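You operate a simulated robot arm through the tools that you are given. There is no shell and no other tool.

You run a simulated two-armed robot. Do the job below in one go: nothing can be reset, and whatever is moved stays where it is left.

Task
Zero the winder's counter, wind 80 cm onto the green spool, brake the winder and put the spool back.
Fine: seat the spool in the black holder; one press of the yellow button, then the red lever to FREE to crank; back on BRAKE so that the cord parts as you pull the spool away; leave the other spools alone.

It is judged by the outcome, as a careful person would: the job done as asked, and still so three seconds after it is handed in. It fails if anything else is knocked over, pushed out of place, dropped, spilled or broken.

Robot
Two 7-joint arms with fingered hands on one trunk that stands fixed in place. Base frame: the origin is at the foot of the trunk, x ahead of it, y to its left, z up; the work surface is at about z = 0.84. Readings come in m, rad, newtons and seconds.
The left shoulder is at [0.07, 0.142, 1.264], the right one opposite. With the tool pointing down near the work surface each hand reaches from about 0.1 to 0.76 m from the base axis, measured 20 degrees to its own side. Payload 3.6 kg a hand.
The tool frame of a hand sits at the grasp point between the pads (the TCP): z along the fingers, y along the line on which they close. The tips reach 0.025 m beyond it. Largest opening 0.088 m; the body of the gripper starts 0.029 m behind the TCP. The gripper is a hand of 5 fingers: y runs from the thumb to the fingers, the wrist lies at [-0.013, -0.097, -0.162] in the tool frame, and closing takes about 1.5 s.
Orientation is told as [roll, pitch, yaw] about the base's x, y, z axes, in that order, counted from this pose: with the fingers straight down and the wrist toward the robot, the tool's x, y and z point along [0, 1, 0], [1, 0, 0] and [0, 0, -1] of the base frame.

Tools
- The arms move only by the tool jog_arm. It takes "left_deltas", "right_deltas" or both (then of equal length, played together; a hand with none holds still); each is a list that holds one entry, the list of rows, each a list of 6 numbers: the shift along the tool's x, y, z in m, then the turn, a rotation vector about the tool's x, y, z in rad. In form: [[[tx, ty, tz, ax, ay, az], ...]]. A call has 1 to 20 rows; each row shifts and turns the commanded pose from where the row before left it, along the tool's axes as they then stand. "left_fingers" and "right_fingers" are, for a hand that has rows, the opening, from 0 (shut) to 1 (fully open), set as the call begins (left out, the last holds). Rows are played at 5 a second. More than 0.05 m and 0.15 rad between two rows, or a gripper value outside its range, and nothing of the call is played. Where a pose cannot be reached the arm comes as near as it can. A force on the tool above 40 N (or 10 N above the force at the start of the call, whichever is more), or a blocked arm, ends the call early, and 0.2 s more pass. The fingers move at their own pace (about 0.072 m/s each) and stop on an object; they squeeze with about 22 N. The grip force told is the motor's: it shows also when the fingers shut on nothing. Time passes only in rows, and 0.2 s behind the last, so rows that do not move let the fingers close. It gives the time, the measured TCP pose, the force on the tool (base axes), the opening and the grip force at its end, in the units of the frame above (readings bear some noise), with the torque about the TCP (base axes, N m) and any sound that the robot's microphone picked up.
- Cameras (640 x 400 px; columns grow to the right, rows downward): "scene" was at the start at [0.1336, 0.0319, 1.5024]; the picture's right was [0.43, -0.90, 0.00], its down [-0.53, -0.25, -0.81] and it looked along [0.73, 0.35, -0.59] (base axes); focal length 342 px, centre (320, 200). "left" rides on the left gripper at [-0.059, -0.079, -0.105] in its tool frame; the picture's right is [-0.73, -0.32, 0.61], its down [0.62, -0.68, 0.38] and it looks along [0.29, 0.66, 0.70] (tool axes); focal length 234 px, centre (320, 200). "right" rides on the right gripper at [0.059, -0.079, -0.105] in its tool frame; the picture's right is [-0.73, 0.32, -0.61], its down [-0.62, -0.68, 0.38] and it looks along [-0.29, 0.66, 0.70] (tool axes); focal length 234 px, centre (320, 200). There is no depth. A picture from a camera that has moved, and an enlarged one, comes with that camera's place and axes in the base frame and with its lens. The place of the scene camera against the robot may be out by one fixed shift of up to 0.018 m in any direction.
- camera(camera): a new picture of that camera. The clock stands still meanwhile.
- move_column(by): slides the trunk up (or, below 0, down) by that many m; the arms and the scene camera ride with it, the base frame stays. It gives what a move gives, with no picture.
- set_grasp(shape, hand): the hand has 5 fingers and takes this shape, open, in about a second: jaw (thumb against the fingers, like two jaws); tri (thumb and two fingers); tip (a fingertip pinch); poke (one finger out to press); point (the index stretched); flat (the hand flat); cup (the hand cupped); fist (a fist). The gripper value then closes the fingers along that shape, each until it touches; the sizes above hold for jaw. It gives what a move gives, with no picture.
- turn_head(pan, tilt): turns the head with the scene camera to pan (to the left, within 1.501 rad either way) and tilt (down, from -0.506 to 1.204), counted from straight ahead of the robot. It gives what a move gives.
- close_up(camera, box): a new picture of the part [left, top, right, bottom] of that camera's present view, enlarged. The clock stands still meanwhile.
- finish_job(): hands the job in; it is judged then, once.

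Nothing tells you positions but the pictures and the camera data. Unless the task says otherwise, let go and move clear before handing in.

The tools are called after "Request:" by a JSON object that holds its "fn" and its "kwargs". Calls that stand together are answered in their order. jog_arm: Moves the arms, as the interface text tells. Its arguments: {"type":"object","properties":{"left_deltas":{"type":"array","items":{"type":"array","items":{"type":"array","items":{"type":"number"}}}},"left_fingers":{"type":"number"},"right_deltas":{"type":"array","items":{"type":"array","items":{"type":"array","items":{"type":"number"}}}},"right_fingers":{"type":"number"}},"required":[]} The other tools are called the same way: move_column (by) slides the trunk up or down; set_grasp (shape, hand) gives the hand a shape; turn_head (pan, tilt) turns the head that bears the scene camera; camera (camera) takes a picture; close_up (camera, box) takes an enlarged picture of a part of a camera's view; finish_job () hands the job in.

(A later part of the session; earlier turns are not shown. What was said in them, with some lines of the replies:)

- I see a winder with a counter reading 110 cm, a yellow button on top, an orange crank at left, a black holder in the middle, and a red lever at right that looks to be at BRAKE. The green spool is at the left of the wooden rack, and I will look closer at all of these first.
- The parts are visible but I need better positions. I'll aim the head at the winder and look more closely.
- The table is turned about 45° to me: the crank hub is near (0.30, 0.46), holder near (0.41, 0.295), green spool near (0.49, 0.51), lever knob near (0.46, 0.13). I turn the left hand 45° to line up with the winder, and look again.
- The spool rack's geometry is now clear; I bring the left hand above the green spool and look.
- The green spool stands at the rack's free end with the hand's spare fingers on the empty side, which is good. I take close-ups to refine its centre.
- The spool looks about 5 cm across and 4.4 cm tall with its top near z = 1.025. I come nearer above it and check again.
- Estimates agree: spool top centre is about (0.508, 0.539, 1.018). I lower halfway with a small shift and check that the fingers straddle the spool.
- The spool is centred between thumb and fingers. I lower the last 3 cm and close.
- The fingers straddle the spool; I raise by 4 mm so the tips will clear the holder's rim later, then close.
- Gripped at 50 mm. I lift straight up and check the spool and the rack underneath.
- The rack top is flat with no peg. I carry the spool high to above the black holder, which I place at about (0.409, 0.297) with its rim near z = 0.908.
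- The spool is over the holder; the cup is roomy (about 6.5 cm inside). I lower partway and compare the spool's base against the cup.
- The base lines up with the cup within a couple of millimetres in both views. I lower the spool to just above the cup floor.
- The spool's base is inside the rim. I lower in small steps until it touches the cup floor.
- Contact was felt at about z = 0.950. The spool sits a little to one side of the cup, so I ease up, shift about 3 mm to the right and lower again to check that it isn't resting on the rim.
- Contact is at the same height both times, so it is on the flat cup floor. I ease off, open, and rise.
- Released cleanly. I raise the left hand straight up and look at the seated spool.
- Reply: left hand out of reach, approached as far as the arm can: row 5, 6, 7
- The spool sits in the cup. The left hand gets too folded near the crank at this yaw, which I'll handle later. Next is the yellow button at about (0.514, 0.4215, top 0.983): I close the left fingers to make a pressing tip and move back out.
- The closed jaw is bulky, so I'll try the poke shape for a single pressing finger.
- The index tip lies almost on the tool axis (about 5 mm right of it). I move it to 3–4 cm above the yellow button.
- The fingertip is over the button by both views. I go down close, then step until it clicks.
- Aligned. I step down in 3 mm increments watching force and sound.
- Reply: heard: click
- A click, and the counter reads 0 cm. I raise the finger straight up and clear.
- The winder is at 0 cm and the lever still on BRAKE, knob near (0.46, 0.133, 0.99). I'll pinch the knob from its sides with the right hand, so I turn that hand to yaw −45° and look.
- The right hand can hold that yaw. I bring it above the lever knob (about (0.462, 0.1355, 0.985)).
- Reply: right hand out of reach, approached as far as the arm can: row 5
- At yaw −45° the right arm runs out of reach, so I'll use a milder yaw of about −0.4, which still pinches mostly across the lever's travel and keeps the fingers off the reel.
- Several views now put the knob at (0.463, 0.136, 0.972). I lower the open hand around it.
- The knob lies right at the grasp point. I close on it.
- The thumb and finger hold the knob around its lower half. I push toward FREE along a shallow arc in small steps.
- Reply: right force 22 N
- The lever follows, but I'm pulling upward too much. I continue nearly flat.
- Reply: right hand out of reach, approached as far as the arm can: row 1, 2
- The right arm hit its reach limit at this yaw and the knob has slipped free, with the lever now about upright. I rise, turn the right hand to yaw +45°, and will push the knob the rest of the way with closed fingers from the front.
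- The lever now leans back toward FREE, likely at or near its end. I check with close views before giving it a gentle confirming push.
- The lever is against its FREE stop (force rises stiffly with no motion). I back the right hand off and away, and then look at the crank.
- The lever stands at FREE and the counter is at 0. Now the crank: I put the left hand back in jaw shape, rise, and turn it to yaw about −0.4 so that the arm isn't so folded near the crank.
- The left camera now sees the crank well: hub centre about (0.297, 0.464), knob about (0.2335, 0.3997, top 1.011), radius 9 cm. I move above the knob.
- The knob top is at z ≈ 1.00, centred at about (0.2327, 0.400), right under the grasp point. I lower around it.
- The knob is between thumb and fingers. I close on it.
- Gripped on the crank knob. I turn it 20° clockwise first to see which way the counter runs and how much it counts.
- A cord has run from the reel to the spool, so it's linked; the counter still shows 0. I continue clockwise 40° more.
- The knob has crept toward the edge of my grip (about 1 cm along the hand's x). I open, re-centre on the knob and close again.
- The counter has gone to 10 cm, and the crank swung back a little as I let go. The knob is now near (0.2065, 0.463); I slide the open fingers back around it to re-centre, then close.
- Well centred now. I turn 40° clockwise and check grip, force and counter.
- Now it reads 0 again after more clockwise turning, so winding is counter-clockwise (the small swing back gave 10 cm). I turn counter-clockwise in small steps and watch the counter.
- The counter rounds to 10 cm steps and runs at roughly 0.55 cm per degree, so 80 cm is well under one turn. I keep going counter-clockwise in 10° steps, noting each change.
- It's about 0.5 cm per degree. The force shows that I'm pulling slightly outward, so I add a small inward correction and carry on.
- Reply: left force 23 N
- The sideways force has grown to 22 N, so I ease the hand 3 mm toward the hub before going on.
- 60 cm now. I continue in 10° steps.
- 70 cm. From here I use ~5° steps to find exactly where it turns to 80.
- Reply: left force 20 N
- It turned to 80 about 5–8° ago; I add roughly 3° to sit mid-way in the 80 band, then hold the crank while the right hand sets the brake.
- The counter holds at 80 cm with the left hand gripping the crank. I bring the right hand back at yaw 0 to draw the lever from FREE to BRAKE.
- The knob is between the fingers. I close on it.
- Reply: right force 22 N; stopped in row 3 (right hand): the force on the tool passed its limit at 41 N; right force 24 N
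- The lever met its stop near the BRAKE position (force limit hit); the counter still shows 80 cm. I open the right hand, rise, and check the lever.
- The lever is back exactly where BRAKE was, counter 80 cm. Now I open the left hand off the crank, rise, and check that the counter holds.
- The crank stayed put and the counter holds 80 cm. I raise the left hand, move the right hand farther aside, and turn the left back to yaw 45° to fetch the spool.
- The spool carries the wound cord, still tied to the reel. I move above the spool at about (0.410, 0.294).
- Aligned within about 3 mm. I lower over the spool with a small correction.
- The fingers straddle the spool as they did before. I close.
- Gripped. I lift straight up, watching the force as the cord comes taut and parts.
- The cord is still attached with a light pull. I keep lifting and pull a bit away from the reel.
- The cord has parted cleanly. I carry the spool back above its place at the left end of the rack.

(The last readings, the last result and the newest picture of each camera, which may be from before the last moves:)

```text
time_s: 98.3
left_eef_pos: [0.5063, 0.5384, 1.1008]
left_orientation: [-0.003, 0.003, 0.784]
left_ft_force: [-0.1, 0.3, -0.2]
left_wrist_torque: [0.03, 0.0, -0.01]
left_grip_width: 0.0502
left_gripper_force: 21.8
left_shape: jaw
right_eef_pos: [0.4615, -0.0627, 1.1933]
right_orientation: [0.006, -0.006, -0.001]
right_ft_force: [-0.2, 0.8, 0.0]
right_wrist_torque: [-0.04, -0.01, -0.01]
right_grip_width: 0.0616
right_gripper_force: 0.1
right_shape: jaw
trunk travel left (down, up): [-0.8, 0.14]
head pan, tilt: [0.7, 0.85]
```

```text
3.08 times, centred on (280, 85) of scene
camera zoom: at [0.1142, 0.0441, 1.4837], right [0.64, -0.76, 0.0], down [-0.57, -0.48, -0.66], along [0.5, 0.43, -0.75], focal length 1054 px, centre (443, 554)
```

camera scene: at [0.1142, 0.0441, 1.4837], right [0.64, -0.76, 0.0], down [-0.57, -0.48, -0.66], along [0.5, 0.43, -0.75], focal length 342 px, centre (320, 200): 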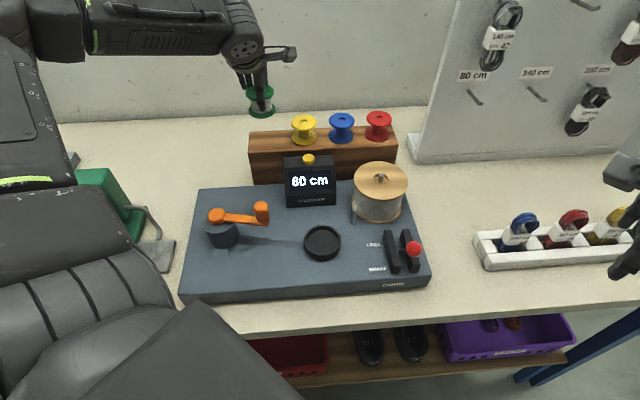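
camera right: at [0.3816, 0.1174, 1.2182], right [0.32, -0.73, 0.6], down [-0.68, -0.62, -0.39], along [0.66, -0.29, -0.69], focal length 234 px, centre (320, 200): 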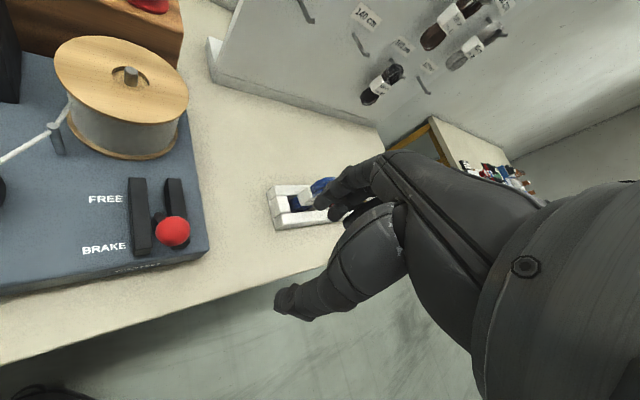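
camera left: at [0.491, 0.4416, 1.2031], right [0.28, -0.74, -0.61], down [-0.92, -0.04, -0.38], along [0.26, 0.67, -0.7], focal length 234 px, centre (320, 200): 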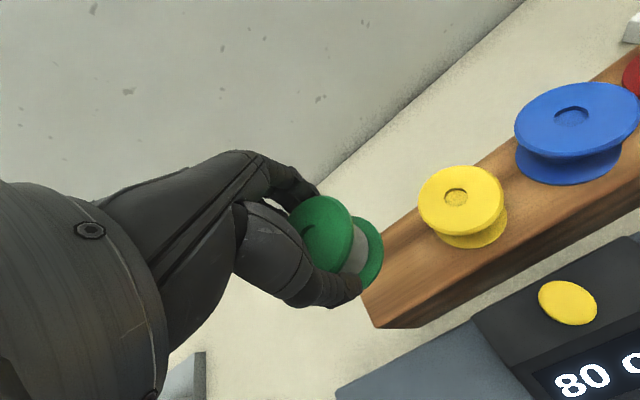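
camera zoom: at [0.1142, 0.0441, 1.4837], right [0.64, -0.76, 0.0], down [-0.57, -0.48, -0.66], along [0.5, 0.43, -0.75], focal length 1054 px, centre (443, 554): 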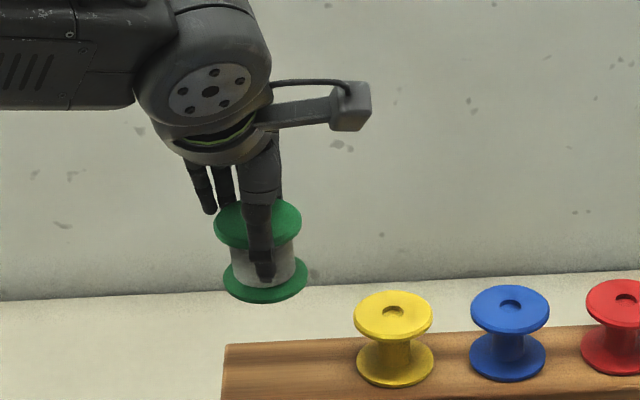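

Alignment matches the earlier lift within 2 mm. I correct that and lower onto the rack.

Request:
{"fn": "jog_arm", "kwargs": {"left_deltas": [[[-0.0018, 0.0018, 0.02, 0, 0, 0], [0, 0, 0.03, 0, 0, 0], [0, 0, 0.02, 0, 0, 0], [0, 0, 0.006, 0, 0, 0], [0, 0, 0, 0, 0, 0]]]}}

Request:
{"fn": "close_up", "kwargs": {"camera": "scene", "box": [220, 80, 340, 160]}}

Request:
{"fn": "close_up", "kwargs": {"camera": "left", "box": [220, 130, 460, 330]}}

```text
time_s: 99.5
left_eef_pos: [0.5084, 0.5381, 1.0239]
left_orientation: [-0.001, 0.001, 0.784]
left_ft_force: [-0.9, 0.1, -0.1]
left_wrist_torque: [0.05, 0.0, 0.0]
left_grip_width: 0.0501
left_gripper_force: 21.9
left_shape: jaw
right_eef_pos: [0.4616, -0.0628, 1.193]
right_orientation: [0.007, -0.006, 0.001]
right_ft_force: [0.2, 0.0, 0.4]
right_wrist_torque: [-0.01, -0.01, -0.02]
right_grip_width: 0.0614
right_gripper_force: 0.0
right_shape: jaw
trunk travel left (down, up): [-0.8, 0.14]
head pan, tilt: [0.7, 0.85]
```

```text
5.00 times, centred on (280, 120) of scene
camera zoom: at [0.1144, 0.0445, 1.4837], right [0.64, -0.76, 0.0], down [-0.57, -0.48, -0.66], along [0.5, 0.42, -0.75], focal length 1712 px, centre (520, 600)
```

zoom: 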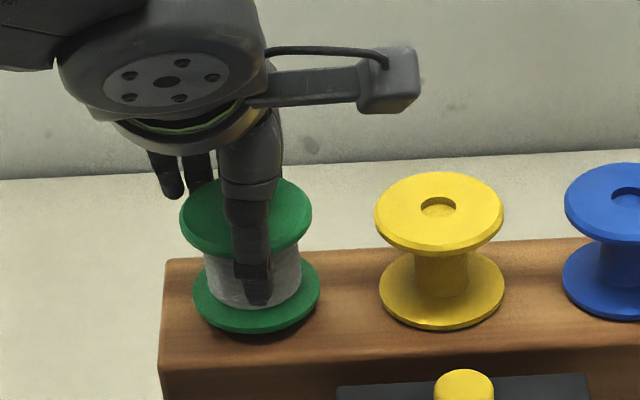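

```text
2.00 times, centred on (340, 230) of left
camera zoom: at [0.4935, 0.4416, 1.1272], right [0.28, -0.74, -0.61], down [-0.92, -0.04, -0.38], along [0.26, 0.67, -0.7], focal length 468 px, centre (280, 140)
```

zoom: 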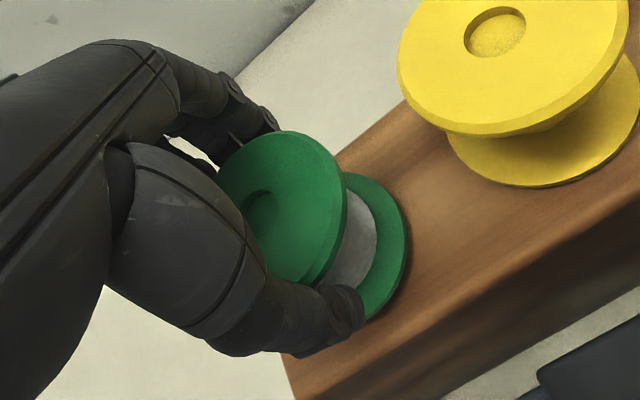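

The spool hovers a few millimetres above its spot, matching its original place. I lower in small steps to contact.

Request:
{"fn": "jog_arm", "kwargs": {"left_deltas": [[[0, 0, 0.0025, 0, 0, 0], [0, 0, 0, 0, 0, 0]]]}}

Request:
{"fn": "jog_arm", "kwargs": {"left_deltas": [[[0, 0, 0.0015, 0, 0, 0], [0, 0, 0, 0, 0, 0]]]}}

Request:
{"fn": "close_up", "kwargs": {"camera": "scene", "box": [220, 80, 340, 160]}}

```text
time_s: 100.1
left_eef_pos: [0.5078, 0.5398, 1.0205]
left_orientation: [-0.002, 0.003, 0.783]
left_ft_force: [0.2, 0.0, -0.4]
left_wrist_torque: [-0.02, 0.0, 0.02]
left_grip_width: 0.0502
left_gripper_force: 22.4
left_shape: jaw
right_eef_pos: [0.4624, -0.0618, 1.1929]
right_orientation: [0.005, -0.005, 0.0]
right_ft_force: [-0.1, 0.2, -0.4]
right_wrist_torque: [-0.02, -0.01, 0.01]
right_grip_width: 0.061
right_gripper_force: 0.1
right_shape: jaw
trunk travel left (down, up): [-0.8, 0.14]
head pan, tilt: [0.7, 0.85]
```

```text
time_s: 100.7
left_eef_pos: [0.5086, 0.5389, 1.0199]
left_orientation: [-0.001, 0.0, 0.783]
left_ft_force: [0.1, 0.0, -0.7]
left_wrist_torque: [0.02, -0.01, 0.02]
left_grip_width: 0.0501
left_gripper_force: 21.5
left_shape: jaw
right_eef_pos: [0.4616, -0.063, 1.194]
right_orientation: [0.006, -0.007, 0.0]
right_ft_force: [-0.4, -0.6, 0.2]
right_wrist_torque: [0.0, 0.02, 0.03]
right_grip_width: 0.0614
right_gripper_force: 0.1
right_shape: jaw
trunk travel left (down, up): [-0.8, 0.14]
head pan, tilt: [0.7, 0.85]
```

```text
5.00 times, centred on (280, 120) of scene
camera zoom: at [0.1145, 0.0445, 1.4837], right [0.64, -0.76, 0.0], down [-0.57, -0.48, -0.66], along [0.5, 0.42, -0.75], focal length 1712 px, centre (520, 600)
```

zoom: 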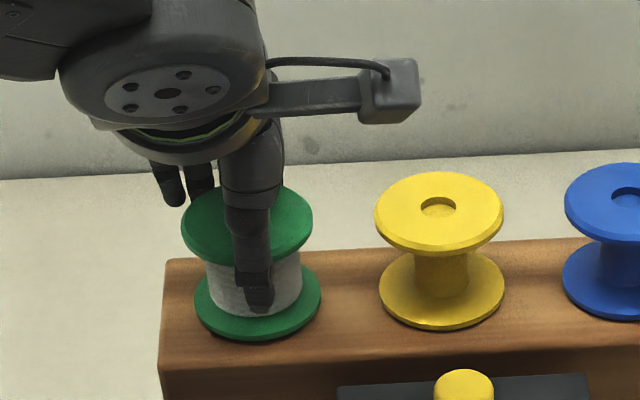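

Request:
{"fn": "jog_arm", "kwargs": {"left_deltas": [[[0, 0, 0.001, 0, 0, 0], [0, 0, 0, 0, 0, 0]]]}}

Request:
{"fn": "jog_arm", "kwargs": {"left_deltas": [[[0, 0, 0.001, 0, 0, 0], [0, 0, 0, 0, 0, 0]]]}}

```text
time_s: 101.3
left_eef_pos: [0.5087, 0.5395, 1.0175]
left_orientation: [-0.002, 0.002, 0.784]
left_ft_force: [0.5, -0.3, -0.4]
left_wrist_torque: [-0.01, 0.01, 0.0]
left_grip_width: 0.0502
left_gripper_force: 22.3
left_shape: jaw
right_eef_pos: [0.4615, -0.0622, 1.1936]
right_orientation: [0.007, -0.006, 0.0]
right_ft_force: [-0.1, 0.3, -0.2]
right_wrist_torque: [0.03, 0.0, 0.05]
right_grip_width: 0.0614
right_gripper_force: 0.0
right_shape: jaw
trunk travel left (down, up): [-0.8, 0.14]
head pan, tilt: [0.7, 0.85]
```

```text
time_s: 101.9
left_eef_pos: [0.5069, 0.5389, 1.0179]
left_orientation: [-0.001, 0.001, 0.783]
left_ft_force: [0.5, 0.5, 3.7]
left_wrist_torque: [0.0, 0.01, 0.01]
left_grip_width: 0.0501
left_gripper_force: 22.1
left_shape: jaw
right_eef_pos: [0.4612, -0.0623, 1.1954]
right_orientation: [0.008, -0.005, 0.0]
right_ft_force: [-0.6, -0.3, -1.1]
right_wrist_torque: [0.02, 0.0, -0.01]
right_grip_width: 0.0616
right_gripper_force: 0.1
right_shape: jaw
trunk travel left (down, up): [-0.8, 0.14]
head pan, tilt: [0.7, 0.85]
```

Light contact (3.7 N): the spool is resting on the rack. I open, then rise straight up.

Request:
{"fn": "jog_arm", "kwargs": {"left_deltas": [[[0, 0, 0, 0, 0, 0], [0, 0, 0, 0, 0, 0], [0, 0, 0, 0, 0, 0], [0, 0, 0, 0, 0, 0], [0, 0, 0, 0, 0, 0], [0, 0, 0, 0, 0, 0]]], "left_fingers": 1}}

Request:
{"fn": "close_up", "kwargs": {"camera": "left", "box": [220, 130, 460, 330]}}

Request:
{"fn": "close_up", "kwargs": {"camera": "scene", "box": [220, 80, 340, 160]}}

```text
time_s: 103.3
left_eef_pos: [0.5094, 0.5387, 1.0179]
left_orientation: [-0.002, 0.001, 0.783]
left_ft_force: [-0.2, -0.3, 0.5]
left_wrist_torque: [-0.01, 0.0, 0.0]
left_grip_width: 0.0874
left_gripper_force: 0.0
left_shape: jaw
right_eef_pos: [0.4609, -0.0625, 1.1944]
right_orientation: [0.007, -0.005, 0.0]
right_ft_force: [-0.2, 0.5, 0.3]
right_wrist_torque: [-0.03, 0.01, 0.04]
right_grip_width: 0.0616
right_gripper_force: 0.0
right_shape: jaw
trunk travel left (down, up): [-0.8, 0.14]
head pan, tilt: [0.7, 0.85]
```

```text
2.00 times, centred on (340, 230) of left
camera zoom: at [0.4937, 0.4414, 1.1212], right [0.28, -0.74, -0.61], down [-0.92, -0.04, -0.38], along [0.26, 0.67, -0.7], focal length 468 px, centre (280, 140)
```

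zoom: 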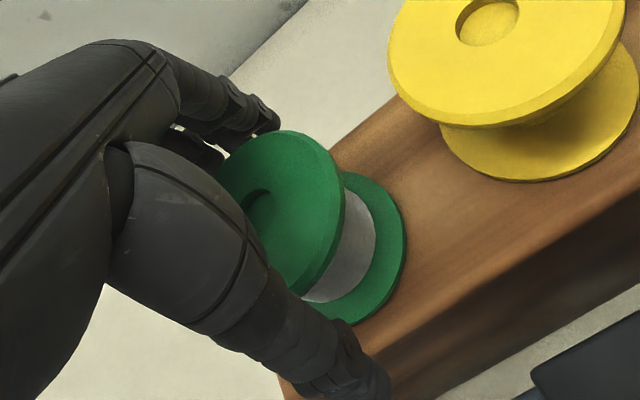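

```text
5.00 times, centred on (280, 120) of scene
camera zoom: at [0.1143, 0.0442, 1.4837], right [0.64, -0.76, 0.0], down [-0.57, -0.48, -0.66], along [0.5, 0.43, -0.75], focal length 1712 px, centre (520, 600)
```

zoom: 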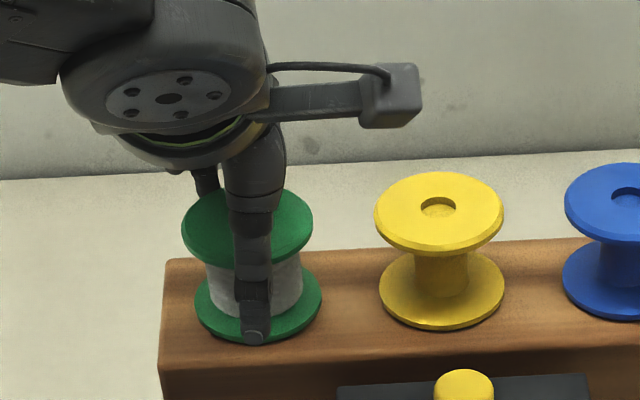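

The spool stands freely on the rack. I rise straight up, then back away.

Request:
{"fn": "jog_arm", "kwargs": {"left_deltas": [[[0, 0, -0.02, 0, 0, 0], [0, 0, -0.03, 0, 0, 0], [0, 0, -0.04, 0, 0, 0], [0, 0, -0.04, 0, 0, 0], [0, -0.03, -0.03, 0, 0, 0], [0, -0.04, 0, 0, 0, 0], [0, 0, 0, 0, 0, 0]]]}}

Request:
{"fn": "camera", "kwargs": {"camera": "scene"}}

Request:
{"fn": "close_up", "kwargs": {"camera": "scene", "box": [220, 80, 440, 220]}}

Request:
{"fn": "close_up", "kwargs": {"camera": "scene", "box": [180, 170, 450, 310]}}

Request:
{"fn": "camera", "kwargs": {"camera": "left"}}

```text
time_s: 104.9
left_eef_pos: [0.4593, 0.4894, 1.1767]
left_orientation: [0.001, 0.002, 0.783]
left_ft_force: [0.1, -0.5, -1.0]
left_wrist_torque: [0.01, -0.01, -0.01]
left_grip_width: 0.0877
left_gripper_force: 0.0
left_shape: jaw
right_eef_pos: [0.462, -0.0623, 1.1929]
right_orientation: [0.007, -0.002, 0.0]
right_ft_force: [-0.1, 0.6, 0.1]
right_wrist_torque: [0.01, -0.02, 0.06]
right_grip_width: 0.0614
right_gripper_force: 0.1
right_shape: jaw
trunk travel left (down, up): [-0.8, 0.14]
head pan, tilt: [0.7, 0.85]
```

```text
taken
camera scene: at [0.1155, 0.0444, 1.4836], right [0.64, -0.77, 0.0], down [-0.58, -0.48, -0.66], along [0.5, 0.42, -0.75], focal length 342 px, centre (320, 200)
```

scene: 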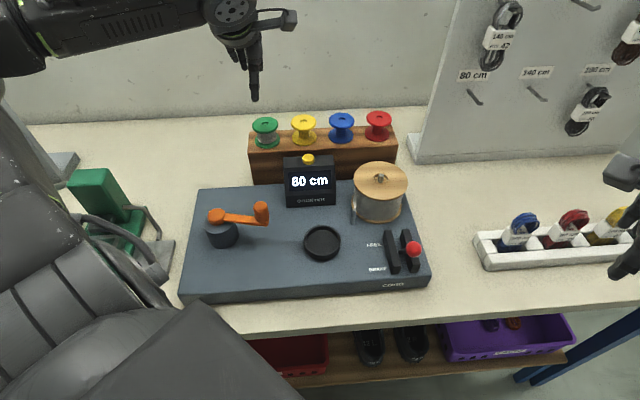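

```text
2.86 times, centred on (330, 150) of scene
camera zoom: at [0.1155, 0.0444, 1.4836], right [0.64, -0.77, 0.0], down [-0.58, -0.48, -0.66], along [0.5, 0.42, -0.75], focal length 978 px, centre (291, 343)
```

zoom: 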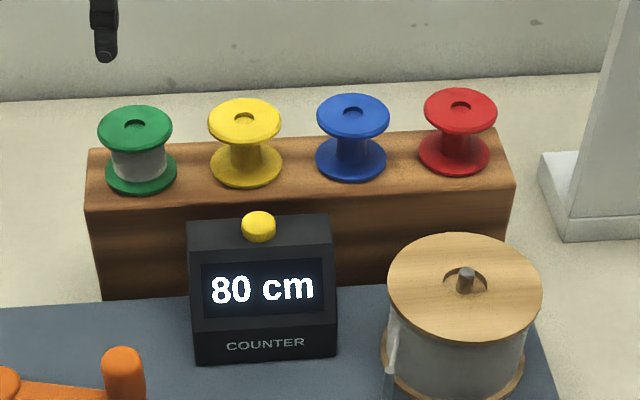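

```text
2.37 times, centred on (315, 240) of scene
camera zoom: at [0.1155, 0.0444, 1.4836], right [0.64, -0.77, 0.0], down [-0.58, -0.48, -0.66], along [0.5, 0.42, -0.75], focal length 812 px, centre (332, 105)
```

zoom: 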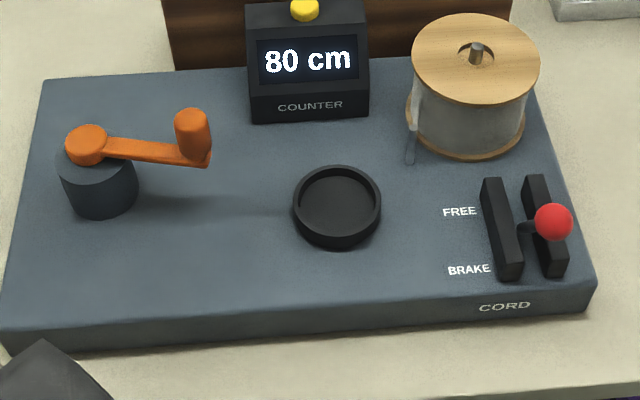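

```text
taken
camera left: at [0.4449, 0.3918, 1.2801], right [0.28, -0.74, -0.61], down [-0.92, -0.04, -0.38], along [0.26, 0.67, -0.7], focal length 234 px, centre (320, 200)
```

left: 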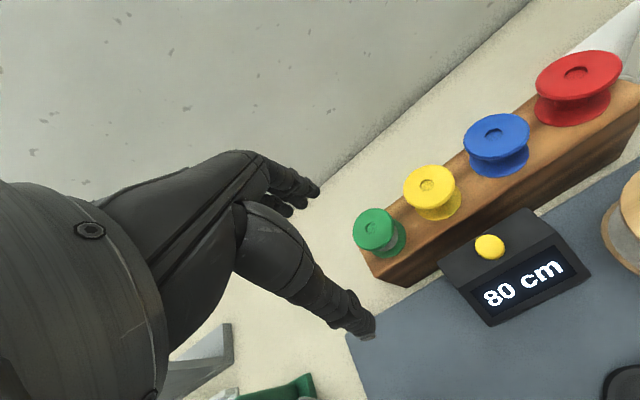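

Everything is in place: the counter reads 80 cm, the lever is on BRAKE, and the wound green spool stands in its place on the rack. The cord has parted, the other spools haven't moved and both hands are clear, so I hand the job in.

Request:
{"fn": "finish_job", "kwargs": {}}

```text
The job is handed in.
```

The green spool now carries the wound cord and is back in its place at the left end of the rack. The counter read 80 cm when I handed the job in.

- **Seating and zeroing:** I seated the spool in the black holder and pressed the yellow button once, which took the counter from 110 cm to 0.
- **Winding:** I first turned the crank clockwise, which does not wind. The counter only moved between 0 and 10 cm and was back at 0 before I wound counter-clockwise to 80 cm. The counter shows only 10 cm steps, so I stopped roughly in the middle of the 80 band rather than at its edge.
- **Lever to FREE:** The first push slipped off the lever knob. A gentle push afterwards confirmed it was against the FREE stop.
- **Brake:** I drew the lever back to BRAKE while still holding the crank. It now sits where it was at the start, and the counter held at 80 cm when I let go of the crank.
- **Cord and other spools:** The cord parted as I lifted the spool away. The yellow, blue and red spools were not touched, and nothing else moved that I could see.
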